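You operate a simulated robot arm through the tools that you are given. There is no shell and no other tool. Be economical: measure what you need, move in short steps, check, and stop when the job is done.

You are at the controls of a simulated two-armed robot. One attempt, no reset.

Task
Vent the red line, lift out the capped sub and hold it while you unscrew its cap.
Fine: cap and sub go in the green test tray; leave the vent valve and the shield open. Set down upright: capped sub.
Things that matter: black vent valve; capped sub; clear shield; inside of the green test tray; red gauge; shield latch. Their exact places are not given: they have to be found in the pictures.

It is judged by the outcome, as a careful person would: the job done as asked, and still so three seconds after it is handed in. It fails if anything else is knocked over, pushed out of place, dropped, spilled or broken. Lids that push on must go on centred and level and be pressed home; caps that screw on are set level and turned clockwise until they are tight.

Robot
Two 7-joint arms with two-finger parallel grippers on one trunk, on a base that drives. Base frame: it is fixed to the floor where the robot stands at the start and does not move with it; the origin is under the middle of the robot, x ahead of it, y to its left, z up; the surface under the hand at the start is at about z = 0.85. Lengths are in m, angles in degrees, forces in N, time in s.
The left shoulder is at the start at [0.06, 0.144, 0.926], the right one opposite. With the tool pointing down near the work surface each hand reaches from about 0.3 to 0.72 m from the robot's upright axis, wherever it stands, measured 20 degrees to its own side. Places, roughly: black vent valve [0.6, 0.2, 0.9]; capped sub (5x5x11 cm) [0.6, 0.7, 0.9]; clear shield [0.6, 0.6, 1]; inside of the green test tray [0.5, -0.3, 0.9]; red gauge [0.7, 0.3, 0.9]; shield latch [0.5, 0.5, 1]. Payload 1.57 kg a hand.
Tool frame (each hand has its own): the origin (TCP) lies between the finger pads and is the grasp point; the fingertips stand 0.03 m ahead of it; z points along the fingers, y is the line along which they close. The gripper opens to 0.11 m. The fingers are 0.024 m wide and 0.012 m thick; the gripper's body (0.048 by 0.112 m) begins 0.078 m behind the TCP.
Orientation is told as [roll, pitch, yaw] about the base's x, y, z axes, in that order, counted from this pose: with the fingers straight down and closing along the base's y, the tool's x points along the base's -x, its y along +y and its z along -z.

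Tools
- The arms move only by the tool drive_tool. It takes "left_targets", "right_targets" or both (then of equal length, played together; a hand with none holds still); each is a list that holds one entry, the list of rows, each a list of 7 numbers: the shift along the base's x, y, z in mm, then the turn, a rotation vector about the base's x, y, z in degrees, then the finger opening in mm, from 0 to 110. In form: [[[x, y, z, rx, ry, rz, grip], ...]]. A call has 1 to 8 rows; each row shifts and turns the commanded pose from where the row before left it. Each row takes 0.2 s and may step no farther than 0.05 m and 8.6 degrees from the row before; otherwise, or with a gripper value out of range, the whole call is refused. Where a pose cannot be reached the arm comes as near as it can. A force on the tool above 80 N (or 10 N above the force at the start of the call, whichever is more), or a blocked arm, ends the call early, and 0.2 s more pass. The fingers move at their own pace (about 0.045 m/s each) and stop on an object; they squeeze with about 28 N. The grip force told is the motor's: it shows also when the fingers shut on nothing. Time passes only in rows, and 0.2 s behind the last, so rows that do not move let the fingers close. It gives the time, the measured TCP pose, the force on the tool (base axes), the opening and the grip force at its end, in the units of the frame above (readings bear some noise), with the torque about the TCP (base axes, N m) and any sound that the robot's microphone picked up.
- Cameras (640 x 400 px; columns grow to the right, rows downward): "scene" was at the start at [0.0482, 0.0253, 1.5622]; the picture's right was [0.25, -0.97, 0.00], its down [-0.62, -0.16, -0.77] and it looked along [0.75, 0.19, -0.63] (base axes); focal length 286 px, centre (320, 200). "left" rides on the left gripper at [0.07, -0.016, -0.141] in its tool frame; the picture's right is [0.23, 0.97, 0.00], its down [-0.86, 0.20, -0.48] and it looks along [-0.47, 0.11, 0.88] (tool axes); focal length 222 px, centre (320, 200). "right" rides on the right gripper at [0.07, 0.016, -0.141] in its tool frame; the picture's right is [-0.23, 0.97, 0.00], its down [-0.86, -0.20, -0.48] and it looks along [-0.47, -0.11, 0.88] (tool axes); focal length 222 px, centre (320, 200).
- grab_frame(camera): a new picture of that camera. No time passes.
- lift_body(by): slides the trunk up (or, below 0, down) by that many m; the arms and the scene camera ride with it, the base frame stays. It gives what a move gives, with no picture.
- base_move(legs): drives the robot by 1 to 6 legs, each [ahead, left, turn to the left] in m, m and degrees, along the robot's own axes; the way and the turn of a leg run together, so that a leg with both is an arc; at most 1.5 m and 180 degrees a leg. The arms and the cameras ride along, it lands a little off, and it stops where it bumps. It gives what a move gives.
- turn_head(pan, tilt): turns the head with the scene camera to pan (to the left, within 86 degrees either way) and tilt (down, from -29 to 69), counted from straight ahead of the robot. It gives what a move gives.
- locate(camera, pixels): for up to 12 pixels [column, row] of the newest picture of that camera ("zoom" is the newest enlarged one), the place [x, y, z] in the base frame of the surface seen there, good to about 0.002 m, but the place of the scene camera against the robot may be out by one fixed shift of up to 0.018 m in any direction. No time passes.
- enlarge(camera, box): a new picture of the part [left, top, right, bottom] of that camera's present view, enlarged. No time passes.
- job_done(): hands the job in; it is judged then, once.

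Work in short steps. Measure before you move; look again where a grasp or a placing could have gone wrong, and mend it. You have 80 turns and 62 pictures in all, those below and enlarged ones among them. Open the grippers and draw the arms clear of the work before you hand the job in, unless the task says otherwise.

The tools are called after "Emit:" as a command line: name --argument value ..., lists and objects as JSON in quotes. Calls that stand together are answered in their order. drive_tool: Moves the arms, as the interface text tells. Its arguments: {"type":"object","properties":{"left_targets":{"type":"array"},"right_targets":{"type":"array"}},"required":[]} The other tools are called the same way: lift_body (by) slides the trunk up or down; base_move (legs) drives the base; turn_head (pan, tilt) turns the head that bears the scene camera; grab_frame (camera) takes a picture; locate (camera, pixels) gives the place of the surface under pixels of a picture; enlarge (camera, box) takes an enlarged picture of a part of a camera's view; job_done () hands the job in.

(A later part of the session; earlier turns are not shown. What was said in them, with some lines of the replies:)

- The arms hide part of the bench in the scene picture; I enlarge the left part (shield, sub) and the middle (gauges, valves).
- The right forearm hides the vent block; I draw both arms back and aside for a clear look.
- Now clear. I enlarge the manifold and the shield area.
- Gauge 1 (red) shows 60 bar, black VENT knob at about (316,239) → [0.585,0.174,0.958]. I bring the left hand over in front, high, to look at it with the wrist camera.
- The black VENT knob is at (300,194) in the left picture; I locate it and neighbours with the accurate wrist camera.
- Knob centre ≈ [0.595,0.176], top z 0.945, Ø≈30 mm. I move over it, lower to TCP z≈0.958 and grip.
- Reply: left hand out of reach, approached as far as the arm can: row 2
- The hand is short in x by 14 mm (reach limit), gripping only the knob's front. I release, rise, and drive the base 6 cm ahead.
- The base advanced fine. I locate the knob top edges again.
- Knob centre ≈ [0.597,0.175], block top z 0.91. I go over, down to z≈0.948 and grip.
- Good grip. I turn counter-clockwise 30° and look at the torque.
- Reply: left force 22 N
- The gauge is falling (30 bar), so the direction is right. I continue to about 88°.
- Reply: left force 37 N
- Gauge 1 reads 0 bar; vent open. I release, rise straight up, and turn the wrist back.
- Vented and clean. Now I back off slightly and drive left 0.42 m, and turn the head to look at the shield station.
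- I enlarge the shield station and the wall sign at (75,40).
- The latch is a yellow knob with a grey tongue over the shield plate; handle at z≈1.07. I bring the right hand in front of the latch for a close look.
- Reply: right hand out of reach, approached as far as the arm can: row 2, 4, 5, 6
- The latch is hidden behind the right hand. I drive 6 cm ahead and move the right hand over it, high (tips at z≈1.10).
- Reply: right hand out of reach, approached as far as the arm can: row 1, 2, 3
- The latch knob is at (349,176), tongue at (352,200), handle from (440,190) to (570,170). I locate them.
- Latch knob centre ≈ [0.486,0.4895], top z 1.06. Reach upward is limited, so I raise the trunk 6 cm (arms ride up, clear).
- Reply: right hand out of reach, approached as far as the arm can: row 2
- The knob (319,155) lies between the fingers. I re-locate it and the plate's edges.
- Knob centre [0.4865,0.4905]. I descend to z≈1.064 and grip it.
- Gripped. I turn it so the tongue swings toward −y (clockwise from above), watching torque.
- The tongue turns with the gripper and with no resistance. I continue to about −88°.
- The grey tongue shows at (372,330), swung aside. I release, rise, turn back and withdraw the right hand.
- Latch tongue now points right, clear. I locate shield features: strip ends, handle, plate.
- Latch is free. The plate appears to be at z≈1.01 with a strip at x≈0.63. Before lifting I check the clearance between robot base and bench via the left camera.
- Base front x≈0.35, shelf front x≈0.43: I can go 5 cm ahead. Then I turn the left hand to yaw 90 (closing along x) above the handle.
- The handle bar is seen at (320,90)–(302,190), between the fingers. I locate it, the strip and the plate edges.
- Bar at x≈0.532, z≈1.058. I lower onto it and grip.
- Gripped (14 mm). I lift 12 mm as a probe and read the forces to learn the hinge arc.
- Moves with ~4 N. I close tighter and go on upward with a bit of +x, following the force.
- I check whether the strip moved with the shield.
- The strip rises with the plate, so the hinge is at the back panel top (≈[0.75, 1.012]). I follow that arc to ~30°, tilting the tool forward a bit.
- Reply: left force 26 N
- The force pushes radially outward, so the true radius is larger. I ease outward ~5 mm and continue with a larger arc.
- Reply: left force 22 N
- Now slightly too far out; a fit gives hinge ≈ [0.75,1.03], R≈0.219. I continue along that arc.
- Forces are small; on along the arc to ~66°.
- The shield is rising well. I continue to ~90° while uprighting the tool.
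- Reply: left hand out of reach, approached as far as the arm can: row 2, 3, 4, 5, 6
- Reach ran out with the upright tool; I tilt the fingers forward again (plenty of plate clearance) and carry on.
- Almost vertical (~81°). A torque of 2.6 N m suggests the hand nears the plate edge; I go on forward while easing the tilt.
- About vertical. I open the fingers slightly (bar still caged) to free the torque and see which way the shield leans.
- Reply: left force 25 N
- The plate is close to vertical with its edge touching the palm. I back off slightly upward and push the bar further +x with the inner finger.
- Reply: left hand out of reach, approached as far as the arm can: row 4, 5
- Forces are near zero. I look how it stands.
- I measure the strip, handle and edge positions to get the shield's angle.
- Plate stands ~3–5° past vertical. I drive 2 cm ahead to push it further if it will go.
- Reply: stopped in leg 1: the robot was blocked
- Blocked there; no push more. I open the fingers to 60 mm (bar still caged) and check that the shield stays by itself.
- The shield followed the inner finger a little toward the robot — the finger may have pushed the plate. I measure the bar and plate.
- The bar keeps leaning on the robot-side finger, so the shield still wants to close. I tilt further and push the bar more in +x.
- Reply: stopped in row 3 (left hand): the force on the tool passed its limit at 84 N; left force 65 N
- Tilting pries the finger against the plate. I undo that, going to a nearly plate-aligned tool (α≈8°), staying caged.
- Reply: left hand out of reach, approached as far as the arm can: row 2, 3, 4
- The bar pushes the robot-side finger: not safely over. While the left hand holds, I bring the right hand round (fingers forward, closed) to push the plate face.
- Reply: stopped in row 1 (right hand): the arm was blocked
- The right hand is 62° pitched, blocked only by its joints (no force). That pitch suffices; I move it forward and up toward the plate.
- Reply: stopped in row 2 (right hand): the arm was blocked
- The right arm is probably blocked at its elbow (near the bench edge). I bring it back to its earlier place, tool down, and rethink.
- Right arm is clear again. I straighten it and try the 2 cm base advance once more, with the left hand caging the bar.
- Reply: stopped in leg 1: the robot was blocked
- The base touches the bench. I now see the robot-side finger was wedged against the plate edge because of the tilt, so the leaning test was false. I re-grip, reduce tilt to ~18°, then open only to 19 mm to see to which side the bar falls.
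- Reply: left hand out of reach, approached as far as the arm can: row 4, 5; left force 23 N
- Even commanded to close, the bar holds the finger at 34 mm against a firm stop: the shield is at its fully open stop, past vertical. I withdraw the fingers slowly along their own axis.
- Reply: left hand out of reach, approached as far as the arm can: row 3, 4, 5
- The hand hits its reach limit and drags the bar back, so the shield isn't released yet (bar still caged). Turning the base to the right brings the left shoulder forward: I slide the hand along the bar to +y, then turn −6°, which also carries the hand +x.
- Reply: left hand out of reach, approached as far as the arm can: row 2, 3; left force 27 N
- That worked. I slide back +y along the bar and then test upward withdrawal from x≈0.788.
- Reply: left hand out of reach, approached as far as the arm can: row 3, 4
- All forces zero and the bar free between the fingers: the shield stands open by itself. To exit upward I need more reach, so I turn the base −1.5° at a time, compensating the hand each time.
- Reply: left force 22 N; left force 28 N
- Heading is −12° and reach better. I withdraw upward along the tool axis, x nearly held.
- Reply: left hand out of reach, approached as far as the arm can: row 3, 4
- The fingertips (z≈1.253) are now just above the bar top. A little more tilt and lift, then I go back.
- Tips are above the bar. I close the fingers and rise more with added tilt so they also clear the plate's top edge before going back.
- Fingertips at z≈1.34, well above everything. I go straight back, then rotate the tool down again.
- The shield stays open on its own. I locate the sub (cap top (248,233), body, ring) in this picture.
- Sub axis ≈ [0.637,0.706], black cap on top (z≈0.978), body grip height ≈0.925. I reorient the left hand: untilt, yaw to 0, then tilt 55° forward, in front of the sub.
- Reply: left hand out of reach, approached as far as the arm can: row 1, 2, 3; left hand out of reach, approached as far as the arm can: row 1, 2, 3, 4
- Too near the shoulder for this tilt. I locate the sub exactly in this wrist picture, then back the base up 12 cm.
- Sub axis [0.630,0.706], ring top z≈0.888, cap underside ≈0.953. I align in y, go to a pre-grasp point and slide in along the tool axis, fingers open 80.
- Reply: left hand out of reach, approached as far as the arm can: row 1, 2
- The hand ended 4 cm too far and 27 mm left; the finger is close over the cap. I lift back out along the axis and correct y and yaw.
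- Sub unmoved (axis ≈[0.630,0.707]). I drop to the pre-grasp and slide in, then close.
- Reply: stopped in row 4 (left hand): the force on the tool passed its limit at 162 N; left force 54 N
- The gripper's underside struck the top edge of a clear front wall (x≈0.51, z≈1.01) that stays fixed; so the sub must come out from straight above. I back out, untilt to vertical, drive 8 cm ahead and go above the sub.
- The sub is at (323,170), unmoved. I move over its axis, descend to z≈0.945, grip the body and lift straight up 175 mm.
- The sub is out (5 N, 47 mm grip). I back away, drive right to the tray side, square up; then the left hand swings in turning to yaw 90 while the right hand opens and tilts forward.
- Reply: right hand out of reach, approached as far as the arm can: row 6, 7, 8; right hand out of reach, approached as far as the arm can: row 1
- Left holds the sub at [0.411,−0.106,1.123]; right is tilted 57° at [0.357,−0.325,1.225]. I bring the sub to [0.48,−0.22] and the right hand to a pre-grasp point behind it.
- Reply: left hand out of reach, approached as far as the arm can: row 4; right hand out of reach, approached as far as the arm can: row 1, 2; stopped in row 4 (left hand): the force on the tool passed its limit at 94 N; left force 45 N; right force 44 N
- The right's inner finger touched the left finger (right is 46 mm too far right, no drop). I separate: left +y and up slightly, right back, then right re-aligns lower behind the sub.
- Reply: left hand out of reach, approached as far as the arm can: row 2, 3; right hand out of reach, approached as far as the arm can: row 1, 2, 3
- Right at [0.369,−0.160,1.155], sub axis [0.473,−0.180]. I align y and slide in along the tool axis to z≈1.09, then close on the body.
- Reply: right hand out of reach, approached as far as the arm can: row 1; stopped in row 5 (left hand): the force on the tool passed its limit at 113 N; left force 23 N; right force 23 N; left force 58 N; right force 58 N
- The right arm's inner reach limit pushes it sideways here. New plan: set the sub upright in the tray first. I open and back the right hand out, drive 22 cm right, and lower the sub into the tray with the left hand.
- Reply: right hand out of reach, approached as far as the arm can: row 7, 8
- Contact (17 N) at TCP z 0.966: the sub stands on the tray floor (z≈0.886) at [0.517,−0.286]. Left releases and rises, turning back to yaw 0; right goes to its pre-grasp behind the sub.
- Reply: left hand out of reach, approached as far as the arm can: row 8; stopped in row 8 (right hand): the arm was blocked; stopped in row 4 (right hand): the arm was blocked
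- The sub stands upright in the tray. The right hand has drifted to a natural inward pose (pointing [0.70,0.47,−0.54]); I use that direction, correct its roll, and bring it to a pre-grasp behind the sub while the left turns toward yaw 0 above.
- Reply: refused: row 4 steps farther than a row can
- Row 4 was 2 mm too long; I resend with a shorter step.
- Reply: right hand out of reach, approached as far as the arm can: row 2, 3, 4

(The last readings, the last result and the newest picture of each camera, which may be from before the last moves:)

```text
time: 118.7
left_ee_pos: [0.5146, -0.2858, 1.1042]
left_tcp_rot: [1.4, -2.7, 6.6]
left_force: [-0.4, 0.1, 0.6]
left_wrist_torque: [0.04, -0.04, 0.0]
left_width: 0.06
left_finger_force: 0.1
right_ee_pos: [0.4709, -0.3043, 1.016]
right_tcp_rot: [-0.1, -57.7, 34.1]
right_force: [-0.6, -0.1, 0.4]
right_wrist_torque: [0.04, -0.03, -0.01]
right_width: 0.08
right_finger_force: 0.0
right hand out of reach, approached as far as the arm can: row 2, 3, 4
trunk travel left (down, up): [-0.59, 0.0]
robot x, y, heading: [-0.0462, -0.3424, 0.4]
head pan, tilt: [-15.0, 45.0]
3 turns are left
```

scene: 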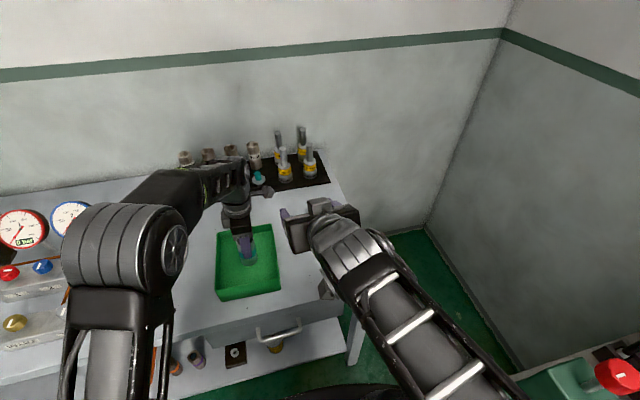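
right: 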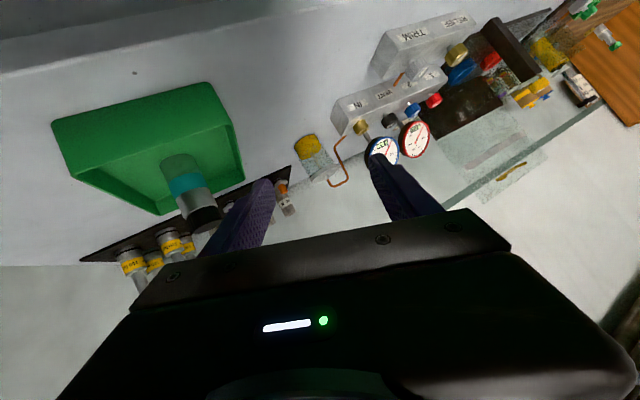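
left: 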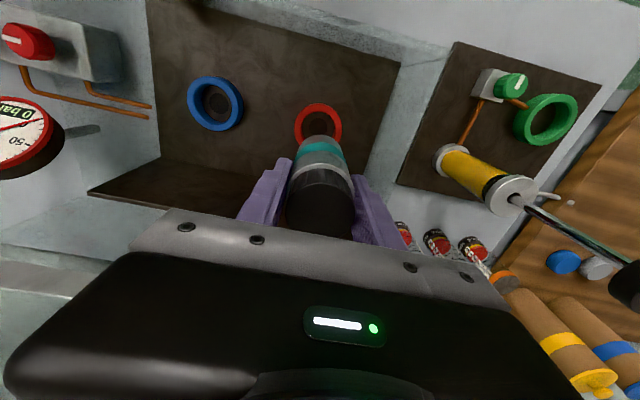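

Right is ready at [0.471,−0.304,1.016], level roll, pointing at the sub. Now: slide in and grip the body; left grips the cap and unscrews counter-clockwise in repeated ~100° strokes, then lifts it.

Emit:
drive_tool --right_targets '[[[11.5, 4.5, -21, 0, 0, 0, 80], [11.5, 4.5, -21, 0, 0, 0, 80], [11.5, 4.5, -21, 0, 0, 0, 80], [11.5, 4.5, -20, 0, 0, 0, 80], [0, 0, 0, 0, 0, 0, 20], [0, 0, 0, 0, 0, 0, 20], [0, 0, 0, 0, 0, 0, 20], [0, 0, 0, 0, 0, 0, 20]]]'

Emit:
drive_tool --left_targets '[[[1.5, 0, -30, -1.4, 2.7, 0, 60], [0, 0, -40, 0, 0, 0, 60], [0, 0, -29, 0, 0, 0, 60], [0, 0, 0, 0, 0, 0, 20], [0, 0, 0, 0, 0, 0, 20], [0, 0, 0, 0, 0, 0, 20]]]'

Emit:
drive_tool --left_targets '[[[0, 0, 0, 0, 0, 8.3, 20], [0, 0, 0, 0, 0, 8.3, 20], [0, 0, 0, 0, 0, 8.3, 20], [0, 0, 0, 0, 0, 8.3, 20], [0, 0, 0, 0, 0, 8.3, 20], [0, 0, 0, 0, 0, 8.3, 20], [0, 0, 0, 0, 0, 8.3, 20]]]'

Emit:
drive_tool --left_targets '[[[0, 0, 0, 0, 0, 8.3, 20], [0, 0, 0, 0, 0, 8.3, 20], [0, 0, 0, 0, 0, 8.3, 20], [0, 0, 0, 0, 0, 8.3, 20], [0, 0, 0, 0, 0, 8.3, 20], [0, 0, 0, 0, 0, 0, 60], [0, 0, 1, 0, 0, 0, 60]]]'

Emit:
drive_tool --left_targets '[[[0, 0, 0, 0, 0, -8.3, 60], [0, 0, 0, 0, 0, -8.3, 60], [0, 0, 0, 0, 0, -8.3, 60], [0, 0, 0, 0, 0, -8.3, 60], [0, 0, 0, 0, 0, -8.3, 60], [0, 0, 0, 0, 0, -8.3, 60], [0, 0, 0, 0, 0, -8.3, 60]]]'

Emit:
drive_tool --left_targets '[[[0, 0, 0, 0, 0, -8.3, 60], [0, 0, 0, 0, 0, -8.3, 60], [0, 0, 0, 0, 0, -8.3, 60], [0, 0, 0, 0, 0, -8.3, 60], [0, 0, 0, 0, 0, -8.3, 60], [0, 0, 0, 0, 0, 0, 20], [0, 0, 0, 0, 0, 0, 20], [0, 0, 0, 0, 0, 0, 20]]]'

Emit:
drive_tool --left_targets '[[[0, 0, 0, 0, 0, 8.3, 20], [0, 0, 0, 0, 0, 8.3, 20], [0, 0, 0, 0, 0, 8.3, 20], [0, 0, 0, 0, 0, 8.3, 20], [0, 0, 0, 0, 0, 8.3, 20], [0, 0, 0, 0, 0, 8.3, 20], [0, 0, 0, 0, 0, 8.3, 20]]]'

Emit:
drive_tool --left_targets '[[[0, 0, 0, 0, 0, 8.3, 20], [0, 0, 0, 0, 0, 8.3, 20], [0, 0, 0, 0, 0, 8.3, 20], [0, 0, 0, 0, 0, 8.3, 20], [0, 0, 0, 0, 0, 8.3, 20], [0, 0, 0, 0, 0, 0, 60], [0, 0, 1, 0, 0, 0, 60]]]'

Emit:
drive_tool --left_targets '[[[0, 0, 0, 0, 0, -8.3, 60], [0, 0, 0, 0, 0, -8.3, 60], [0, 0, 0, 0, 0, -8.3, 60], [0, 0, 0, 0, 0, -8.3, 60], [0, 0, 0, 0, 0, -8.3, 60], [0, 0, 0, 0, 0, -8.3, 60], [0, 0, 0, 0, 0, -8.3, 60]]]'

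Emit:
drive_tool --left_targets '[[[0, 0, 0, 0, 0, -8.3, 60], [0, 0, 0, 0, 0, -8.3, 60], [0, 0, 0, 0, 0, -8.3, 60], [0, 0, 0, 0, 0, -8.3, 60], [0, 0, 0, 0, 0, -8.3, 60], [0, 0, 0, 0, 0, 0, 20], [0, 0, 0, 0, 0, 0, 20], [0, 0, 0, 0, 0, 0, 20]]]'

Emit:
drive_tool --left_targets '[[[0, 0, 0, 0, 0, 8.3, 20], [0, 0, 0, 0, 0, 8.3, 20], [0, 0, 0, 0, 0, 8.3, 20], [0, 0, 0, 0, 0, 8.3, 20], [0, 0, 0, 0, 0, 8.3, 20], [0, 0, 0, 0, 0, 8.3, 20], [0, 0, 0, 0, 0, 8.3, 20]]]'

Emit:
drive_tool --left_targets '[[[0, 0, 0, 0, 0, 8.3, 20], [0, 0, 0, 0, 0, 8.3, 20], [0, 0, 0, 0, 0, 8.3, 20], [0, 0, 0, 0, 0, 8.3, 20], [0, 0, 0, 0, 0, 8.3, 20], [0, 0, 0, 0, 0, 0, 60], [0, 0, 1, 0, 0, 0, 60]]]'

Emit:
drive_tool --left_targets '[[[0, 0, 0, 0, 0, -8.3, 60], [0, 0, 0, 0, 0, -8.3, 60], [0, 0, 0, 0, 0, -8.3, 60], [0, 0, 0, 0, 0, -8.3, 60], [0, 0, 0, 0, 0, -8.3, 60], [0, 0, 0, 0, 0, -8.3, 60], [0, 0, 0, 0, 0, -8.3, 60]]]'

Emit:
drive_tool --left_targets '[[[0, 0, 0, 0, 0, -8.3, 60], [0, 0, 0, 0, 0, -8.3, 60], [0, 0, 0, 0, 0, -8.3, 60], [0, 0, 0, 0, 0, -8.3, 60], [0, 0, 0, 0, 0, -8.3, 60], [0, 0, 0, 0, 0, 0, 20], [0, 0, 0, 0, 0, 0, 20], [0, 0, 0, 0, 0, 0, 20]]]'

Emit:
drive_tool --left_targets '[[[0, 0, 0, 0, 0, 8.3, 20], [0, 0, 0, 0, 0, 8.3, 20], [0, 0, 0, 0, 0, 8.3, 20], [0, 0, 0, 0, 0, 8.3, 20], [0, 0, 0, 0, 0, 8.3, 20], [0, 0, 0, 0, 0, 8.3, 20], [0, 0, 0, 0, 0, 8.3, 20]]]'

Emit:
drive_tool --left_targets '[[[0, 0, 0, 0, 0, 8.3, 20], [0, 0, 0, 0, 0, 8.3, 20], [0, 0, 0, 0, 0, 8.3, 20], [0, 0, 0, 0, 0, 8.3, 20], [0, 0, 4, 0, 0, 8.3, 20], [0, 0, 6, 0, 0, 0, 20], [0, 0, 15, 0, 0, 0, 20], [0, 0, 30, 0, 0, 0, 20]]]'

```text
time: 120.5
left_ee_pos: [0.5155, -0.2866, 1.1016]
left_tcp_rot: [1.5, -2.7, 6.9]
left_force: [-0.2, 0.2, 0.0]
left_wrist_torque: [-0.03, 0.01, 0.0]
left_width: 0.0601
left_finger_force: 0.0
right_ee_pos: [0.5183, -0.2866, 0.9324]
right_tcp_rot: [-0.1, -57.7, 34.0]
right_force: [-1.1, 1.4, -0.1]
right_wrist_torque: [0.16, 0.02, 0.06]
right_width: 0.0473
right_finger_force: 28.1
trunk travel left (down, up): [-0.59, 0.0]
robot x, y, heading: [-0.0421, -0.3436, 0.4]
head pan, tilt: [-15.0, 45.0]
```

```text
time: 121.9
left_ee_pos: [0.5163, -0.2866, 1.0039]
left_tcp_rot: [0.5, 0.2, 6.8]
left_force: [-0.8, -1.5, -0.2]
left_wrist_torque: [-0.11, -0.26, 0.03]
left_width: 0.0472
left_finger_force: 28.4
right_ee_pos: [0.5174, -0.2858, 0.9324]
right_tcp_rot: [0.0, -57.8, 34.1]
right_force: [1.8, 1.8, 1.2]
right_wrist_torque: [-0.17, 0.31, -0.05]
right_width: 0.0472
right_finger_force: 28.1
trunk travel left (down, up): [-0.59, 0.0]
robot x, y, heading: [-0.0427, -0.3476, 0.3]
head pan, tilt: [-15.0, 45.0]
```

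```text
time: 123.5
left_ee_pos: [0.5181, -0.2873, 1.0043]
left_tcp_rot: [0.3, 0.1, 65.0]
left_force: [10.9, -8.3, 0.6]
left_wrist_torque: [-0.27, -0.35, -0.72]
left_width: 0.0469
left_finger_force: 28.4
right_ee_pos: [0.5174, -0.2869, 0.9326]
right_tcp_rot: [-0.1, -57.7, 34.2]
right_force: [-8.9, 7.6, 0.1]
right_wrist_torque: [-0.17, -0.35, 0.66]
right_width: 0.0465
right_finger_force: 28.0
trunk travel left (down, up): [-0.59, 0.0]
robot x, y, heading: [-0.0439, -0.3436, 0.2]
head pan, tilt: [-15.0, 45.0]
```

```text
time: 125.1
left_ee_pos: [0.5171, -0.2859, 1.0044]
left_tcp_rot: [0.5, 0.0, 106.6]
left_force: [3.1, 6.8, -0.9]
left_wrist_torque: [-0.08, 0.02, -0.17]
left_width: 0.055
left_finger_force: 0.1
right_ee_pos: [0.5196, -0.2892, 0.9323]
right_tcp_rot: [-0.2, -57.7, 33.8]
right_force: [-3.9, -8.7, 2.7]
right_wrist_torque: [0.44, -0.2, 0.2]
right_width: 0.0466
right_finger_force: 28.4
trunk travel left (down, up): [-0.59, 0.0]
robot x, y, heading: [-0.0397, -0.3438, 0.3]
head pan, tilt: [-15.0, 45.0]
```

```text
time: 126.7
left_ee_pos: [0.5169, -0.2859, 1.005]
left_tcp_rot: [0.5, 0.1, 48.3]
left_force: [-0.1, 0.8, 0.4]
left_wrist_torque: [0.02, -0.02, -0.01]
left_width: 0.0599
left_finger_force: 0.0
right_ee_pos: [0.5187, -0.2866, 0.9324]
right_tcp_rot: [-0.1, -57.7, 34.0]
right_force: [0.5, 0.1, -0.2]
right_wrist_torque: [-0.02, 0.03, -0.02]
right_width: 0.0466
right_finger_force: 28.3
trunk travel left (down, up): [-0.59, 0.0]
robot x, y, heading: [-0.0433, -0.3455, 0.3]
head pan, tilt: [-15.0, 45.0]
```

```text
time: 128.5
left_ee_pos: [0.5175, -0.2867, 1.0044]
left_tcp_rot: [0.5, 0.1, 6.7]
left_force: [0.1, -1.6, 0.2]
left_wrist_torque: [-0.03, -0.05, -0.11]
left_width: 0.0465
left_finger_force: 27.8
right_ee_pos: [0.5179, -0.2863, 0.9327]
right_tcp_rot: [-0.1, -57.7, 34.1]
right_force: [-0.9, 1.2, 0.2]
right_wrist_torque: [-0.15, 0.04, 0.13]
right_width: 0.0467
right_finger_force: 27.9
trunk travel left (down, up): [-0.59, 0.0]
robot x, y, heading: [-0.0386, -0.3467, 0.5]
head pan, tilt: [-15.0, 45.0]
```

```text
time: 130.1
left_ee_pos: [0.5167, -0.2866, 1.0056]
left_tcp_rot: [0.3, 0.2, 65.1]
left_force: [8.8, -7.0, -1.2]
left_wrist_torque: [-0.38, -0.24, -0.62]
left_width: 0.047
left_finger_force: 28.0
right_ee_pos: [0.5172, -0.2864, 0.9338]
right_tcp_rot: [-0.1, -57.7, 34.3]
right_force: [-10.3, 7.1, -0.4]
right_wrist_torque: [-0.15, -0.24, 0.6]
right_width: 0.0467
right_finger_force: 28.4
trunk travel left (down, up): [-0.59, 0.0]
robot x, y, heading: [-0.0435, -0.3438, 0.2]
head pan, tilt: [-15.0, 45.0]
```

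```text
time: 131.7
left_ee_pos: [0.5152, -0.2862, 1.0049]
left_tcp_rot: [0.5, -0.2, 106.6]
left_force: [3.9, 6.5, -2.1]
left_wrist_torque: [-0.03, -0.03, -0.24]
left_width: 0.0549
left_finger_force: 0.1
right_ee_pos: [0.5197, -0.2892, 0.9327]
right_tcp_rot: [-0.1, -57.8, 33.9]
right_force: [-2.2, -9.3, 1.8]
right_wrist_torque: [0.4, -0.17, 0.26]
right_width: 0.0469
right_finger_force: 27.6
trunk travel left (down, up): [-0.59, 0.0]
robot x, y, heading: [-0.0416, -0.3421, 0.5]
head pan, tilt: [-15.0, 45.0]
```

```text
time: 133.3
left_ee_pos: [0.517, -0.2862, 1.0053]
left_tcp_rot: [0.5, 0.1, 48.4]
left_force: [-0.2, -0.7, 0.2]
left_wrist_torque: [-0.04, 0.02, 0.03]
left_width: 0.06
left_finger_force: 0.1
right_ee_pos: [0.5183, -0.2866, 0.9324]
right_tcp_rot: [-0.2, -57.8, 34.2]
right_force: [0.8, 1.5, -0.1]
right_wrist_torque: [0.02, 0.04, -0.05]
right_width: 0.0465
right_finger_force: 27.9
trunk travel left (down, up): [-0.59, 0.0]
robot x, y, heading: [-0.0416, -0.3427, 0.3]
head pan, tilt: [-15.0, 45.0]
```

```text
time: 135.1
left_ee_pos: [0.5175, -0.2875, 1.0062]
left_tcp_rot: [0.4, 0.1, 6.8]
left_force: [0.7, -3.9, 0.0]
left_wrist_torque: [-0.12, -0.14, -0.27]
left_width: 0.0464
left_finger_force: 27.6
right_ee_pos: [0.5173, -0.2863, 0.9333]
right_tcp_rot: [0.0, -57.8, 34.1]
right_force: [0.6, 3.0, 2.0]
right_wrist_torque: [-0.27, 0.19, 0.3]
right_width: 0.0469
right_finger_force: 28.1
trunk travel left (down, up): [-0.59, 0.0]
robot x, y, heading: [-0.0447, -0.3466, 0.3]
head pan, tilt: [-15.0, 45.0]
```

```text
time: 136.7
left_ee_pos: [0.5169, -0.2872, 1.0067]
left_tcp_rot: [0.3, 0.1, 65.2]
left_force: [0.3, -8.3, 11.1]
left_wrist_torque: [-0.73, -0.3, -0.1]
left_width: 0.041
left_finger_force: 28.0
right_ee_pos: [0.5188, -0.2862, 0.9328]
right_tcp_rot: [-0.2, -57.8, 34.2]
right_force: [1.3, 7.1, -4.8]
right_wrist_torque: [-0.13, 0.37, 0.15]
right_width: 0.0468
right_finger_force: 28.1
trunk travel left (down, up): [-0.59, 0.0]
robot x, y, heading: [-0.0414, -0.3464, 0.3]
head pan, tilt: [-15.0, 45.0]
```

```text
time: 138.3
left_ee_pos: [0.517, -0.2846, 1.0051]
left_tcp_rot: [0.5, -0.2, 106.8]
left_force: [3.3, 2.1, 1.2]
left_wrist_torque: [-0.04, 0.04, -0.01]
left_width: 0.0568
left_finger_force: 0.1
right_ee_pos: [0.5187, -0.2887, 0.9333]
right_tcp_rot: [-0.2, -57.7, 33.9]
right_force: [-5.4, -1.6, 0.7]
right_wrist_torque: [0.17, -0.28, 0.05]
right_width: 0.0468
right_finger_force: 28.0
trunk travel left (down, up): [-0.59, 0.0]
robot x, y, heading: [-0.0416, -0.3399, 0.3]
head pan, tilt: [-15.0, 45.0]
```

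```text
time: 139.9
left_ee_pos: [0.5185, -0.2868, 1.0072]
left_tcp_rot: [0.6, 0.0, 48.5]
left_force: [0.3, 0.6, -0.1]
left_wrist_torque: [-0.01, 0.02, 0.01]
left_width: 0.0598
left_finger_force: 0.1
right_ee_pos: [0.5184, -0.288, 0.9331]
right_tcp_rot: [-0.1, -57.8, 34.0]
right_force: [1.1, -1.1, 2.5]
right_wrist_torque: [-0.03, -0.19, -0.06]
right_width: 0.0466
right_finger_force: 28.0
trunk travel left (down, up): [-0.59, 0.0]
robot x, y, heading: [-0.0417, -0.3436, 0.3]
head pan, tilt: [-15.0, 45.0]
```

```text
time: 141.7
left_ee_pos: [0.5166, -0.2862, 1.0059]
left_tcp_rot: [0.5, 0.1, 6.9]
left_force: [-1.0, 3.1, 0.7]
left_wrist_torque: [-0.02, 0.03, 0.01]
left_width: 0.0409
left_finger_force: 27.7
right_ee_pos: [0.519, -0.2861, 0.9331]
right_tcp_rot: [-0.1, -57.9, 34.0]
right_force: [1.4, -1.4, 4.3]
right_wrist_torque: [0.32, -0.18, -0.01]
right_width: 0.0468
right_finger_force: 27.9
trunk travel left (down, up): [-0.59, 0.0]
robot x, y, heading: [-0.0453, -0.3407, 0.2]
head pan, tilt: [-15.0, 45.0]
```

```text
time: 143.3
left_ee_pos: [0.5181, -0.2885, 1.0076]
left_tcp_rot: [0.1, 0.1, 65.0]
left_force: [8.2, -5.8, 0.5]
left_wrist_torque: [-0.27, -0.28, -0.04]
left_width: 0.0405
left_finger_force: 28.0
right_ee_pos: [0.5167, -0.2864, 0.9335]
right_tcp_rot: [-0.2, -57.9, 34.2]
right_force: [-5.6, 3.1, 6.3]
right_wrist_torque: [-0.1, -0.39, 0.01]
right_width: 0.0467
right_finger_force: 28.6
trunk travel left (down, up): [-0.59, 0.0]
robot x, y, heading: [-0.0416, -0.3438, 0.5]
head pan, tilt: [-15.0, 45.0]
```

```text
time: 145.1
left_ee_pos: [0.5163, -0.2843, 1.0607]
left_tcp_rot: [0.7, -0.2, 106.6]
left_force: [0.8, -1.1, -20.1]
left_wrist_torque: [0.55, 0.08, 0.02]
left_width: 0.0407
left_finger_force: 28.1
right_ee_pos: [0.5189, -0.2895, 0.9346]
right_tcp_rot: [-0.3, -57.8, 33.9]
right_force: [-1.9, 1.1, 16.0]
right_wrist_torque: [-0.59, -0.18, 0.02]
right_width: 0.0476
right_finger_force: 27.8
trunk travel left (down, up): [-0.59, 0.0]
robot x, y, heading: [-0.0427, -0.3415, 0.4]
head pan, tilt: [-15.0, 45.0]
```

Emit:
enlarge --camera "scene" --box '[180, 190, 330, 310]'

```text
3.33 times, centred on (255, 250) of scene
2 turns are left
```

zoom: 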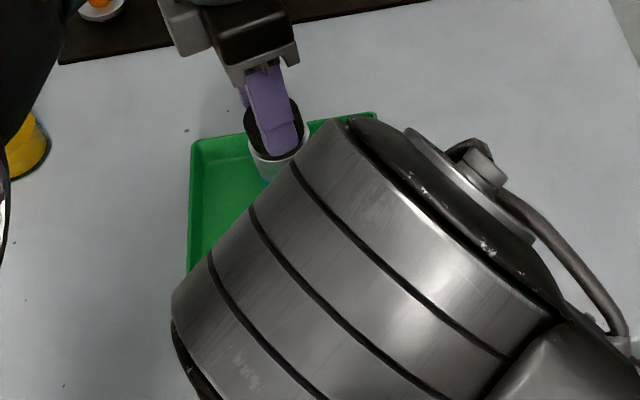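

Readings show the first strokes gripped the body rim (47 mm), only the later ones the cap (41 mm); the pull then raised sub and cap together ~5 cm. I push it back down to the floor, do five more strokes on the cap, lift, put the cap in the tray beside the sub, and withdraw both hands.

Emit:
drive_tool --left_targets '[[[0, 0, -25, 0, 0, 0, 20], [0, 0, -20, 0, 0, 0, 20], [0, 0, -7, 0, 0, 0, 20], [0, 0, 0, 0, 0, 0, 60], [0, 0, 1, 0, 0, 0, 60]]]'

Emit:
drive_tool --left_targets '[[[0, 0, 0, 0, 0, -8.5, 60], [0, 0, 0, 0, 0, -8.5, 60], [0, 0, 0, 0, 0, -8.5, 60], [0, 0, 0, 0, 0, -8.5, 60], [0, 0, 0, 0, 0, -8.5, 60], [0, 0, 0, 0, 0, -8.5, 60], [0, 0, 0, 0, 0, -8.5, 60], [0, 0, 0, 0, 0, -8.5, 60]]]'

Emit:
drive_tool --left_targets '[[[0, 0, 0, 0, 0, -8.5, 60], [0, 0, 0, 0, 0, -8.5, 60], [0, 0, 0, 0, 0, -8.5, 60], [0, 0, 0, 0, 0, -8.5, 60], [0, 0, 0, 0, 0, 0, 20], [0, 0, 0, 0, 0, 0, 20], [0, 0, 0, 0, 0, 0, 20]]]'

Emit:
drive_tool --left_targets '[[[0, 0, 0, 0, 0, 8.5, 20], [0, 0, 0, 0, 0, 8.5, 20], [0, 0, 0, 0, 0, 8.5, 20], [0, 0, 0, 0, 0, 8.5, 20], [0, 0, 0, 0, 0, 8.5, 20], [0, 0, 0, 0, 0, 8.5, 20], [0, 0, 0, 0, 0, 8.5, 20], [0, 0, 0, 0, 0, 8.5, 20]]]'

Emit:
drive_tool --left_targets '[[[0, 0, 0, 0, 0, 8.5, 20], [0, 0, 0, 0, 0, 8.5, 20], [0, 0, 0, 0, 0, 8.5, 20], [0, 0, 0, 0, 0, 8.5, 20], [0, 0, 0, 0, 0, 0, 60], [0, 0, 1, 0, 0, 0, 60]]]'

Emit:
drive_tool --left_targets '[[[0, 0, 0, 0, 0, -8.5, 60], [0, 0, 0, 0, 0, -8.5, 60], [0, 0, 0, 0, 0, -8.5, 60], [0, 0, 0, 0, 0, -8.5, 60], [0, 0, 0, 0, 0, -8.5, 60], [0, 0, 0, 0, 0, -8.5, 60], [0, 0, 0, 0, 0, -8.5, 60], [0, 0, 0, 0, 0, -8.5, 60]]]'

Emit:
drive_tool --left_targets '[[[0, 0, 0, 0, 0, -8.5, 60], [0, 0, 0, 0, 0, -8.5, 60], [0, 0, 0, 0, 0, -8.5, 60], [0, 0, 0, 0, 0, -8.5, 60], [0, 0, 0, 0, 0, 0, 20], [0, 0, 0, 0, 0, 0, 20], [0, 0, 0, 0, 0, 0, 20]]]'

Emit:
drive_tool --left_targets '[[[0, 0, 0, 0, 0, 8.5, 20], [0, 0, 0, 0, 0, 8.5, 20], [0, 0, 0, 0, 0, 8.5, 20], [0, 0, 0, 0, 0, 8.5, 20], [0, 0, 0, 0, 0, 8.5, 20], [0, 0, 0, 0, 0, 8.5, 20], [0, 0, 0, 0, 0, 8.5, 20], [0, 0, 0, 0, 0, 8.5, 20]]]'

Emit:
drive_tool --left_targets '[[[0, 0, 0, 0, 0, 8.5, 20], [0, 0, 0, 0, 0, 8.5, 20], [0, 0, 0, 0, 0, 8.5, 20], [0, 0, 0, 0, 0, 8.5, 20], [0, 0, 0, 0, 0, 0, 60], [0, 0, 1, 0, 0, 0, 60]]]'

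Emit:
drive_tool --left_targets '[[[0, 0, 0, 0, 0, -8.5, 60], [0, 0, 0, 0, 0, -8.5, 60], [0, 0, 0, 0, 0, -8.5, 60], [0, 0, 0, 0, 0, -8.5, 60], [0, 0, 0, 0, 0, -8.5, 60], [0, 0, 0, 0, 0, -8.5, 60], [0, 0, 0, 0, 0, -8.5, 60], [0, 0, 0, 0, 0, -8.5, 60]]]'

Emit:
drive_tool --left_targets '[[[0, 0, 0, 0, 0, -8.5, 60], [0, 0, 0, 0, 0, -8.5, 60], [0, 0, 0, 0, 0, -8.5, 60], [0, 0, 0, 0, 0, -8.5, 60], [0, 0, 0, 0, 0, 0, 20], [0, 0, 0, 0, 0, 0, 20], [0, 0, 0, 0, 0, 0, 20]]]'

Emit:
drive_tool --left_targets '[[[0, 0, 0, 0, 0, 8.5, 20], [0, 0, 0, 0, 0, 8.5, 20], [0, 0, 0, 0, 0, 8.5, 20], [0, 0, 0, 0, 0, 8.5, 20], [0, 0, 0, 0, 0, 8.5, 20], [0, 0, 0, 0, 0, 8.5, 20], [0, 0, 0, 0, 0, 8.5, 20], [0, 0, 0, 0, 0, 8.5, 20]]]'

Emit:
drive_tool --left_targets '[[[0, 0, 0, 0, 0, 8.5, 20], [0, 0, 0, 0, 0, 8.5, 20], [0, 0, 0, 0, 0, 8.5, 20], [0, 0, 0, 0, 0, 8.5, 20], [0, 0, 0, 0, 0, 0, 60], [0, 0, 1, 0, 0, 0, 60]]]'

Emit:
drive_tool --left_targets '[[[0, 0, 0, 0, 0, -8.5, 60], [0, 0, 0, 0, 0, -8.5, 60], [0, 0, 0, 0, 0, -8.5, 60], [0, 0, 0, 0, 0, -8.5, 60], [0, 0, 0, 0, 0, -8.5, 60], [0, 0, 0, 0, 0, -8.5, 60], [0, 0, 0, 0, 0, -8.5, 60], [0, 0, 0, 0, 0, -8.5, 60]]]'

Emit:
drive_tool --left_targets '[[[0, 0, 0, 0, 0, -8.5, 60], [0, 0, 0, 0, 0, -8.5, 60], [0, 0, 0, 0, 0, -8.5, 60], [0, 0, 0, 0, 0, -8.5, 60], [0, 0, 0, 0, 0, 0, 20], [0, 0, 0, 0, 0, 0, 20], [0, 0, 0, 0, 0, 0, 20]]]'

Emit:
drive_tool --left_targets '[[[0, 0, 0, 0, 0, 8.5, 20], [0, 0, 0, 0, 0, 8.5, 20], [0, 0, 0, 0, 0, 8.5, 20], [0, 0, 0, 0, 0, 8.5, 20], [0, 0, 0, 0, 0, 8.5, 20], [0, 0, 0, 0, 0, 8.5, 20], [0, 0, 0, 0, 0, 8.5, 20], [0, 0, 0, 0, 0, 8.5, 20]]]'

```text
time: 146.3
left_ee_pos: [0.5151, -0.286, 1.0106]
left_tcp_rot: [0.5, 0.1, 106.6]
left_force: [0.8, -0.1, 0.4]
left_wrist_torque: [-0.02, 0.03, -0.02]
left_width: 0.059
left_finger_force: 0.2
right_ee_pos: [0.518, -0.2858, 0.9346]
right_tcp_rot: [0.0, -57.9, 34.1]
right_force: [-1.8, -0.3, 0.9]
right_wrist_torque: [0.17, -0.14, 0.04]
right_width: 0.0465
right_finger_force: 28.2
trunk travel left (down, up): [-0.59, 0.0]
robot x, y, heading: [-0.0425, -0.3425, 0.5]
head pan, tilt: [-15.0, 45.0]
```

```text
time: 148.1
left_ee_pos: [0.5169, -0.2853, 1.0124]
left_tcp_rot: [0.4, 0.2, 38.4]
left_force: [-0.9, 0.1, -0.5]
left_wrist_torque: [0.03, -0.03, -0.01]
left_width: 0.0598
left_finger_force: 0.0
right_ee_pos: [0.5188, -0.286, 0.9331]
right_tcp_rot: [-0.2, -57.8, 34.1]
right_force: [1.8, 3.0, 7.4]
right_wrist_torque: [0.26, -0.29, 0.02]
right_width: 0.0466
right_finger_force: 28.3
trunk travel left (down, up): [-0.59, 0.0]
robot x, y, heading: [-0.0436, -0.3412, 0.5]
head pan, tilt: [-15.0, 45.0]
```

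```text
time: 149.7
left_ee_pos: [0.5156, -0.2867, 1.0113]
left_tcp_rot: [0.4, 0.1, 4.4]
left_force: [0.7, -2.7, -0.1]
left_wrist_torque: [-0.33, -0.02, 0.01]
left_width: 0.0405
left_finger_force: 27.9
right_ee_pos: [0.518, -0.2866, 0.9339]
right_tcp_rot: [0.0, -57.9, 34.1]
right_force: [3.7, 4.3, 11.0]
right_wrist_torque: [0.4, -0.36, -0.02]
right_width: 0.0467
right_finger_force: 28.4
trunk travel left (down, up): [-0.59, 0.0]
robot x, y, heading: [-0.0428, -0.3441, 0.4]
head pan, tilt: [-15.0, 45.0]
```

```text
time: 151.5
left_ee_pos: [0.5174, -0.2852, 1.0113]
left_tcp_rot: [0.4, 0.0, 72.7]
left_force: [-1.6, -3.6, 0.7]
left_wrist_torque: [-0.08, 0.07, -0.05]
left_width: 0.0409
left_finger_force: 27.9
right_ee_pos: [0.5169, -0.2861, 0.9321]
right_tcp_rot: [-0.1, -57.8, 34.0]
right_force: [3.9, 6.4, 10.8]
right_wrist_torque: [0.13, -0.15, 0.05]
right_width: 0.0467
right_finger_force: 28.1
trunk travel left (down, up): [-0.59, 0.0]
robot x, y, heading: [-0.041, -0.3406, 0.3]
head pan, tilt: [-15.0, 45.0]
```

```text
time: 152.9
left_ee_pos: [0.5173, -0.2869, 1.013]
left_tcp_rot: [0.4, 0.1, 106.6]
left_force: [0.1, 1.1, -1.1]
left_wrist_torque: [-0.01, 0.0, 0.0]
left_width: 0.0603
left_finger_force: 0.0
right_ee_pos: [0.5167, -0.2862, 0.9338]
right_tcp_rot: [-0.3, -57.8, 34.2]
right_force: [0.2, 2.7, 10.8]
right_wrist_torque: [0.32, -0.24, 0.03]
right_width: 0.0467
right_finger_force: 28.6
trunk travel left (down, up): [-0.59, 0.0]
robot x, y, heading: [-0.0403, -0.3403, 0.4]
head pan, tilt: [-15.0, 45.0]
```

```text
time: 154.7
left_ee_pos: [0.5168, -0.2873, 1.0119]
left_tcp_rot: [0.5, 0.0, 38.3]
left_force: [0.7, 0.0, -0.6]
left_wrist_torque: [-0.01, 0.01, 0.01]
left_width: 0.0603
left_finger_force: 0.1
right_ee_pos: [0.5177, -0.2877, 0.9325]
right_tcp_rot: [-0.1, -57.8, 34.2]
right_force: [-1.4, 1.5, 9.3]
right_wrist_torque: [0.18, -0.18, 0.01]
right_width: 0.0468
right_finger_force: 27.6
trunk travel left (down, up): [-0.59, 0.0]
robot x, y, heading: [-0.0446, -0.3419, 0.1]
head pan, tilt: [-15.0, 45.0]
```

```text
time: 156.3
left_ee_pos: [0.516, -0.2872, 1.0115]
left_tcp_rot: [0.4, 0.1, 4.5]
left_force: [-0.1, 0.2, 0.3]
left_wrist_torque: [-0.02, 0.01, 0.0]
left_width: 0.0405
left_finger_force: 27.9
right_ee_pos: [0.5171, -0.2877, 0.9336]
right_tcp_rot: [-0.2, -57.8, 34.1]
right_force: [-0.6, 0.2, 6.8]
right_wrist_torque: [0.15, -0.15, 0.02]
right_width: 0.0464
right_finger_force: 27.9
trunk travel left (down, up): [-0.59, 0.0]
robot x, y, heading: [-0.0415, -0.3425, 0.4]
head pan, tilt: [-15.0, 45.0]
```

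```text
time: 158.1
left_ee_pos: [0.5155, -0.2867, 1.0128]
left_tcp_rot: [0.4, 0.2, 72.6]
left_force: [0.5, 3.8, 7.9]
left_wrist_torque: [0.2, 0.12, -0.06]
left_width: 0.0402
left_finger_force: 27.9
right_ee_pos: [0.5165, -0.2869, 0.9329]
right_tcp_rot: [-0.1, -57.9, 34.1]
right_force: [-0.5, -2.4, 3.9]
right_wrist_torque: [0.37, -0.54, 0.06]
right_width: 0.0465
right_finger_force: 27.8
trunk travel left (down, up): [-0.59, 0.0]
robot x, y, heading: [-0.0438, -0.3434, 0.4]
head pan, tilt: [-15.0, 45.0]
```

```text
time: 159.5
left_ee_pos: [0.5161, -0.2865, 1.0131]
left_tcp_rot: [0.5, 0.0, 106.5]
left_force: [0.6, -0.1, -0.6]
left_wrist_torque: [0.0, 0.01, -0.01]
left_width: 0.0599
left_finger_force: 0.1
right_ee_pos: [0.5164, -0.287, 0.9332]
right_tcp_rot: [-0.1, -57.8, 34.2]
right_force: [-1.0, -1.4, 5.3]
right_wrist_torque: [0.06, -0.08, 0.04]
right_width: 0.0467
right_finger_force: 28.1
trunk travel left (down, up): [-0.59, 0.0]
robot x, y, heading: [-0.0376, -0.3471, 0.4]
head pan, tilt: [-15.0, 45.0]
```

```text
time: 161.3
left_ee_pos: [0.5156, -0.2865, 1.0132]
left_tcp_rot: [0.4, 0.1, 38.3]
left_force: [-0.3, 0.1, 0.6]
left_wrist_torque: [-0.02, -0.01, 0.01]
left_width: 0.0601
left_finger_force: 0.0
right_ee_pos: [0.5178, -0.2867, 0.9331]
right_tcp_rot: [-0.2, -57.8, 34.0]
right_force: [-1.8, -0.1, 4.6]
right_wrist_torque: [0.1, -0.16, 0.0]
right_width: 0.0465
right_finger_force: 27.8
trunk travel left (down, up): [-0.59, 0.0]
robot x, y, heading: [-0.0403, -0.3444, 0.3]
head pan, tilt: [-15.0, 45.0]
```

```text
time: 162.9
left_ee_pos: [0.5165, -0.2861, 1.0136]
left_tcp_rot: [0.5, 0.1, 4.5]
left_force: [-0.6, -0.2, 0.6]
left_wrist_torque: [-0.01, 0.04, -0.01]
left_width: 0.041
left_finger_force: 28.0
right_ee_pos: [0.5178, -0.2864, 0.9341]
right_tcp_rot: [-0.2, -57.8, 34.1]
right_force: [0.7, -1.2, 5.3]
right_wrist_torque: [0.13, -0.14, 0.0]
right_width: 0.0467
right_finger_force: 28.3
trunk travel left (down, up): [-0.59, 0.0]
robot x, y, heading: [-0.0433, -0.3426, 0.4]
head pan, tilt: [-15.0, 45.0]
```

```text
time: 164.7
left_ee_pos: [0.5161, -0.2859, 1.0147]
left_tcp_rot: [0.3, 0.0, 72.6]
left_force: [0.7, 4.1, 10.0]
left_wrist_torque: [0.22, 0.17, -0.06]
left_width: 0.0408
left_finger_force: 28.2
right_ee_pos: [0.5178, -0.2868, 0.9324]
right_tcp_rot: [-0.1, -57.7, 34.1]
right_force: [2.0, -1.8, 1.2]
right_wrist_torque: [0.5, -0.6, 0.09]
right_width: 0.0464
right_finger_force: 28.3
trunk travel left (down, up): [-0.59, 0.0]
robot x, y, heading: [-0.0402, -0.3428, 0.3]
head pan, tilt: [-15.0, 45.0]
```

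```text
time: 166.1
left_ee_pos: [0.5158, -0.287, 1.0145]
left_tcp_rot: [0.5, 0.2, 106.4]
left_force: [-0.6, -0.1, -0.7]
left_wrist_torque: [-0.01, 0.01, -0.02]
left_width: 0.0602
left_finger_force: 0.1
right_ee_pos: [0.5177, -0.2867, 0.9338]
right_tcp_rot: [-0.1, -57.7, 34.1]
right_force: [-1.9, -1.6, 5.1]
right_wrist_torque: [0.08, -0.11, -0.02]
right_width: 0.0466
right_finger_force: 27.7
trunk travel left (down, up): [-0.59, 0.0]
robot x, y, heading: [-0.0407, -0.3442, 0.4]
head pan, tilt: [-15.0, 45.0]
```

```text
time: 167.9
left_ee_pos: [0.5163, -0.2876, 1.0138]
left_tcp_rot: [0.3, 0.1, 38.2]
left_force: [-0.8, 0.1, -0.6]
left_wrist_torque: [0.02, 0.0, 0.02]
left_width: 0.06
left_finger_force: 0.0
right_ee_pos: [0.5165, -0.287, 0.9325]
right_tcp_rot: [-0.1, -57.8, 34.1]
right_force: [-1.4, -0.3, 4.8]
right_wrist_torque: [0.12, -0.11, 0.0]
right_width: 0.0466
right_finger_force: 27.8
trunk travel left (down, up): [-0.59, 0.0]
robot x, y, heading: [-0.0416, -0.3458, 0.2]
head pan, tilt: [-15.0, 45.0]
```

```text
time: 169.5
left_ee_pos: [0.5172, -0.2865, 1.015]
left_tcp_rot: [0.4, 0.0, 4.4]
left_force: [0.7, -0.2, -0.7]
left_wrist_torque: [-0.04, -0.01, 0.02]
left_width: 0.0404
left_finger_force: 27.8
right_ee_pos: [0.5171, -0.2875, 0.9332]
right_tcp_rot: [-0.1, -57.8, 34.0]
right_force: [-0.7, -1.2, 4.0]
right_wrist_torque: [0.1, -0.1, 0.04]
right_width: 0.0466
right_finger_force: 28.2
trunk travel left (down, up): [-0.59, 0.0]
robot x, y, heading: [-0.043, -0.3452, 0.4]
head pan, tilt: [-15.0, 45.0]
```

```text
time: 171.3
left_ee_pos: [0.5169, -0.2877, 1.0147]
left_tcp_rot: [0.4, 0.1, 72.6]
left_force: [0.9, 3.5, 7.9]
left_wrist_torque: [0.16, 0.13, -0.07]
left_width: 0.0402
left_finger_force: 28.1
right_ee_pos: [0.5166, -0.2873, 0.9322]
right_tcp_rot: [-0.2, -57.8, 34.1]
right_force: [1.0, -1.5, 1.7]
right_wrist_torque: [0.41, -0.48, 0.12]
right_width: 0.0467
right_finger_force: 28.5
trunk travel left (down, up): [-0.59, 0.0]
robot x, y, heading: [-0.0404, -0.3432, 0.2]
head pan, tilt: [-15.0, 45.0]
```

Emit:
drive_tool --left_targets '[[[0, 0, 0, 0, 0, 8.5, 20], [0, 0, 0, 0, 0, 8.5, 20], [0, 0, 0, 0, 0, 8.5, 20], [0, 0, 0, 0, 0, 8.5, 20], [0, 0, 0, 0, 0, 0, 60], [0, 0, 1, 0, 0, 0, 60]]]'

Emit:
drive_tool --left_targets '[[[0, 0, 0, 0, 0, -8.5, 60], [0, 0, 0, 0, 0, -8.5, 60], [0, 0, 0, 0, 0, -8.5, 60], [0, 0, 0, 0, 0, -8.5, 60], [0, 0, 0, 0, 0, -8.5, 60], [0, 0, 0, 0, 0, -8.5, 60], [0, 0, 0, 0, 0, -8.5, 60], [0, 0, 0, 0, 0, -8.5, 60]]]'

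Emit:
drive_tool --left_targets '[[[0, 0, 0, 0, 0, -8.5, 60], [0, 0, 0, 0, 0, -8.5, 60], [0, 0, 0, 0, 0, -8.5, 60], [0, 0, 0, 0, 0, -8.5, 60], [0, 0, 0, 0, 0, 0, 20], [0, 0, 0, 0, 0, 0, 20], [0, 0, 0, 0, 0, 0, 20]]]'

Emit:
drive_tool --left_targets '[[[0, 0, 0, 0, 0, 8.5, 20], [0, 0, 0, 0, 0, 8.5, 20], [0, 0, 0, 0, 0, 8.5, 20], [0, 0, 0, 0, 0, 8.5, 20], [0, 0, 0, 0, 0, 8.5, 20], [0, 0, 0, 0, 0, 8.5, 20], [0, 0, 0, 0, 0, 8.5, 20], [0, 0, 0, 0, 0, 8.5, 20]]]'

Emit:
drive_tool --left_targets '[[[0, 0, 0, 0, 0, 8.5, 20], [0, 0, 0, 0, 0, 8.5, 20], [0, 0, 0, 0, 0, 8.5, 20], [0, 0, 5, 0, 0, 8.5, 20], [0, 0, 10, 0, 0, 0, 20], [0, 0, 25, 0, 0, 0, 20], [0, 0, 25, 0, 0, 0, 20]]]'

Emit:
drive_tool --left_targets '[[[19, 32, 0, 0, 0, 0, 20], [19, 32, 0, 0, 0, 0, 20], [0, 0, -40, 0, 0, 0, 20], [0, 0, -40, 0, 0, 0, 20], [0, 0, -40, 0, 0, 0, 20], [0, 0, -20, 0, 0, 0, 20], [0, 0, -9, 0, 0, 0, 20]]]'

Emit:
drive_tool --left_targets '[[[0, 0, 0, 0, 0, 0, 62], [0, 0, 0, 0, 0, 0, 62], [0, 0, 0, 0, 0, 0, 62], [0, 0, 40, 0, 0, 0, 62], [0, 0, 45, 0, 0, 0, 62], [0, 0, 45, 0, 0, 0, 62], [0, 40, 20, 0, 0, 0, 62]]]'

Emit:
drive_tool --right_targets '[[[0, 0, 0, 0, 0, 0, 80], [0, 0, 0, 0, 0, 0, 80], [0, 0, 0, 0, 0, 0, 80], [-17, -11, 13, 0, 0, 0, 80], [-17, -11, 13, 0, 0, 0, 80], [-17, -11, 13, 0, 0, 0, 80], [-17, -11, 15, 0, 0, 0, 80], [-10, -20, 40, 0, 0, 0, 80]]]'

```text
time: 172.7
left_ee_pos: [0.5168, -0.2874, 1.0161]
left_tcp_rot: [0.5, 0.1, 106.5]
left_force: [0.0, -0.5, 0.1]
left_wrist_torque: [0.01, 0.0, 0.01]
left_width: 0.0599
left_finger_force: 0.1
right_ee_pos: [0.5174, -0.2865, 0.9329]
right_tcp_rot: [-0.1, -57.9, 34.1]
right_force: [-0.8, -0.7, 4.2]
right_wrist_torque: [0.09, -0.16, -0.02]
right_width: 0.0466
right_finger_force: 28.3
trunk travel left (down, up): [-0.59, 0.0]
robot x, y, heading: [-0.044, -0.3443, 0.4]
head pan, tilt: [-15.0, 45.0]
```

```text
time: 174.5
left_ee_pos: [0.5166, -0.2872, 1.0147]
left_tcp_rot: [0.4, 0.1, 38.4]
left_force: [-0.1, -0.1, -1.0]
left_wrist_torque: [-0.01, -0.03, -0.01]
left_width: 0.0602
left_finger_force: 0.2
right_ee_pos: [0.5174, -0.2867, 0.9339]
right_tcp_rot: [-0.1, -57.7, 34.2]
right_force: [-0.8, 0.2, 4.2]
right_wrist_torque: [0.1, -0.13, 0.04]
right_width: 0.0466
right_finger_force: 28.3
trunk travel left (down, up): [-0.59, 0.0]
robot x, y, heading: [-0.0399, -0.3442, 0.2]
head pan, tilt: [-15.0, 45.0]
```

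```text
time: 176.1
left_ee_pos: [0.5171, -0.2861, 1.0151]
left_tcp_rot: [0.4, 0.1, 4.5]
left_force: [-0.1, -0.3, 1.2]
left_wrist_torque: [-0.02, 0.0, -0.01]
left_width: 0.0407
left_finger_force: 28.0
right_ee_pos: [0.5171, -0.2866, 0.9325]
right_tcp_rot: [0.0, -57.9, 34.1]
right_force: [0.2, -0.1, 3.3]
right_wrist_torque: [0.08, -0.11, -0.01]
right_width: 0.0467
right_finger_force: 27.9
trunk travel left (down, up): [-0.59, 0.0]
robot x, y, heading: [-0.0434, -0.3418, 0.2]
head pan, tilt: [-15.0, 45.0]
```

```text
time: 177.9
left_ee_pos: [0.5172, -0.2863, 1.0149]
left_tcp_rot: [0.4, 0.0, 72.6]
left_force: [0.8, 2.2, 4.4]
left_wrist_torque: [0.1, 0.07, -0.05]
left_width: 0.0404
left_finger_force: 28.3
right_ee_pos: [0.5186, -0.2878, 0.9325]
right_tcp_rot: [-0.1, -57.8, 34.1]
right_force: [1.2, -0.6, 2.0]
right_wrist_torque: [0.28, -0.37, 0.05]
right_width: 0.0465
right_finger_force: 27.9
trunk travel left (down, up): [-0.59, 0.0]
robot x, y, heading: [-0.0443, -0.3462, 0.4]
head pan, tilt: [-15.0, 45.0]
```

```text
time: 179.5
left_ee_pos: [0.5164, -0.2869, 1.0804]
left_tcp_rot: [0.3, 0.1, 106.5]
left_force: [-0.1, 0.4, 0.4]
left_wrist_torque: [-0.03, -0.01, 0.02]
left_width: 0.0404
left_finger_force: 28.2
right_ee_pos: [0.5172, -0.2867, 0.9337]
right_tcp_rot: [-0.2, -57.9, 34.1]
right_force: [-0.5, 0.2, 4.4]
right_wrist_torque: [0.14, -0.1, 0.01]
right_width: 0.0463
right_finger_force: 28.2
trunk travel left (down, up): [-0.59, 0.0]
robot x, y, heading: [-0.0414, -0.3408, 0.3]
head pan, tilt: [-15.0, 45.0]
```

```text
time: 181.1
left_ee_pos: [0.5545, -0.2238, 0.9318]
left_tcp_rot: [0.4, 0.2, 106.5]
left_force: [0.2, -0.1, 0.0]
left_wrist_torque: [0.01, 0.01, 0.01]
left_width: 0.0403
left_finger_force: 27.9
right_ee_pos: [0.5171, -0.2861, 0.9325]
right_tcp_rot: [-0.2, -57.8, 34.2]
right_force: [-0.7, -0.2, 4.0]
right_wrist_torque: [0.09, -0.06, 0.0]
right_width: 0.0464
right_finger_force: 28.1
trunk travel left (down, up): [-0.59, 0.0]
robot x, y, heading: [-0.0403, -0.3428, 0.5]
head pan, tilt: [-15.0, 45.0]
```

```text
time: 182.7
left_ee_pos: [0.5543, -0.1825, 1.0823]
left_tcp_rot: [0.5, 0.2, 106.4]
left_force: [0.6, 0.1, -0.1]
left_wrist_torque: [0.01, -0.01, 0.01]
left_width: 0.062
left_finger_force: 0.0
right_ee_pos: [0.5166, -0.286, 0.9328]
right_tcp_rot: [-0.2, -57.9, 34.2]
right_force: [1.3, -1.9, 4.0]
right_wrist_torque: [0.06, -0.15, -0.06]
right_width: 0.0466
right_finger_force: 27.8
trunk travel left (down, up): [-0.59, 0.0]
robot x, y, heading: [-0.0443, -0.3442, 0.2]
head pan, tilt: [-15.0, 45.0]
```

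```text
time: 184.5
left_ee_pos: [0.554, -0.184, 1.0819]
left_tcp_rot: [0.3, 0.1, 106.5]
left_force: [-0.4, -1.4, 0.6]
left_wrist_torque: [0.06, -0.03, 0.02]
left_width: 0.0619
left_finger_force: 0.0
right_ee_pos: [0.4378, -0.3524, 1.0275]
right_tcp_rot: [0.0, -57.8, 34.0]
right_force: [0.2, 0.0, 0.4]
right_wrist_torque: [-0.01, -0.02, -0.03]
right_width: 0.08
right_finger_force: 0.0
trunk travel left (down, up): [-0.59, 0.0]
robot x, y, heading: [-0.0398, -0.3429, 0.0]
head pan, tilt: [-15.0, 45.0]
1 turns are left
```

The cap lifted off freely: the left hand carried it with the sub still in the right hand, then set it in the tray. The sub was released standing on the tray floor and both hands are open and clear, so I hand in.

Emit:
job_done

```text
The job is handed in.
```

The job is handed in, but I had no pictures or turns left to check the end state. I judge it from force and position readings:

- **Red line:** it was vented, with gauge 1 at 0 bar in the pictures. I left the vent valve open.
- **Shield:** it was unlatched and standing open by itself when last seen. I left it open.
- **Cap and sub:** the readings say I unscrewed the cap and put it in the green tray. They also say the sub is standing upright beside it on the tray floor.
- **Bumps along the way:** the left gripper struck the clear front wall at up to 162 N. It also pried against the shield handle at up to 84 N, and the two hands touched while I was handing over the sub. I saw no damage in the pictures that followed.
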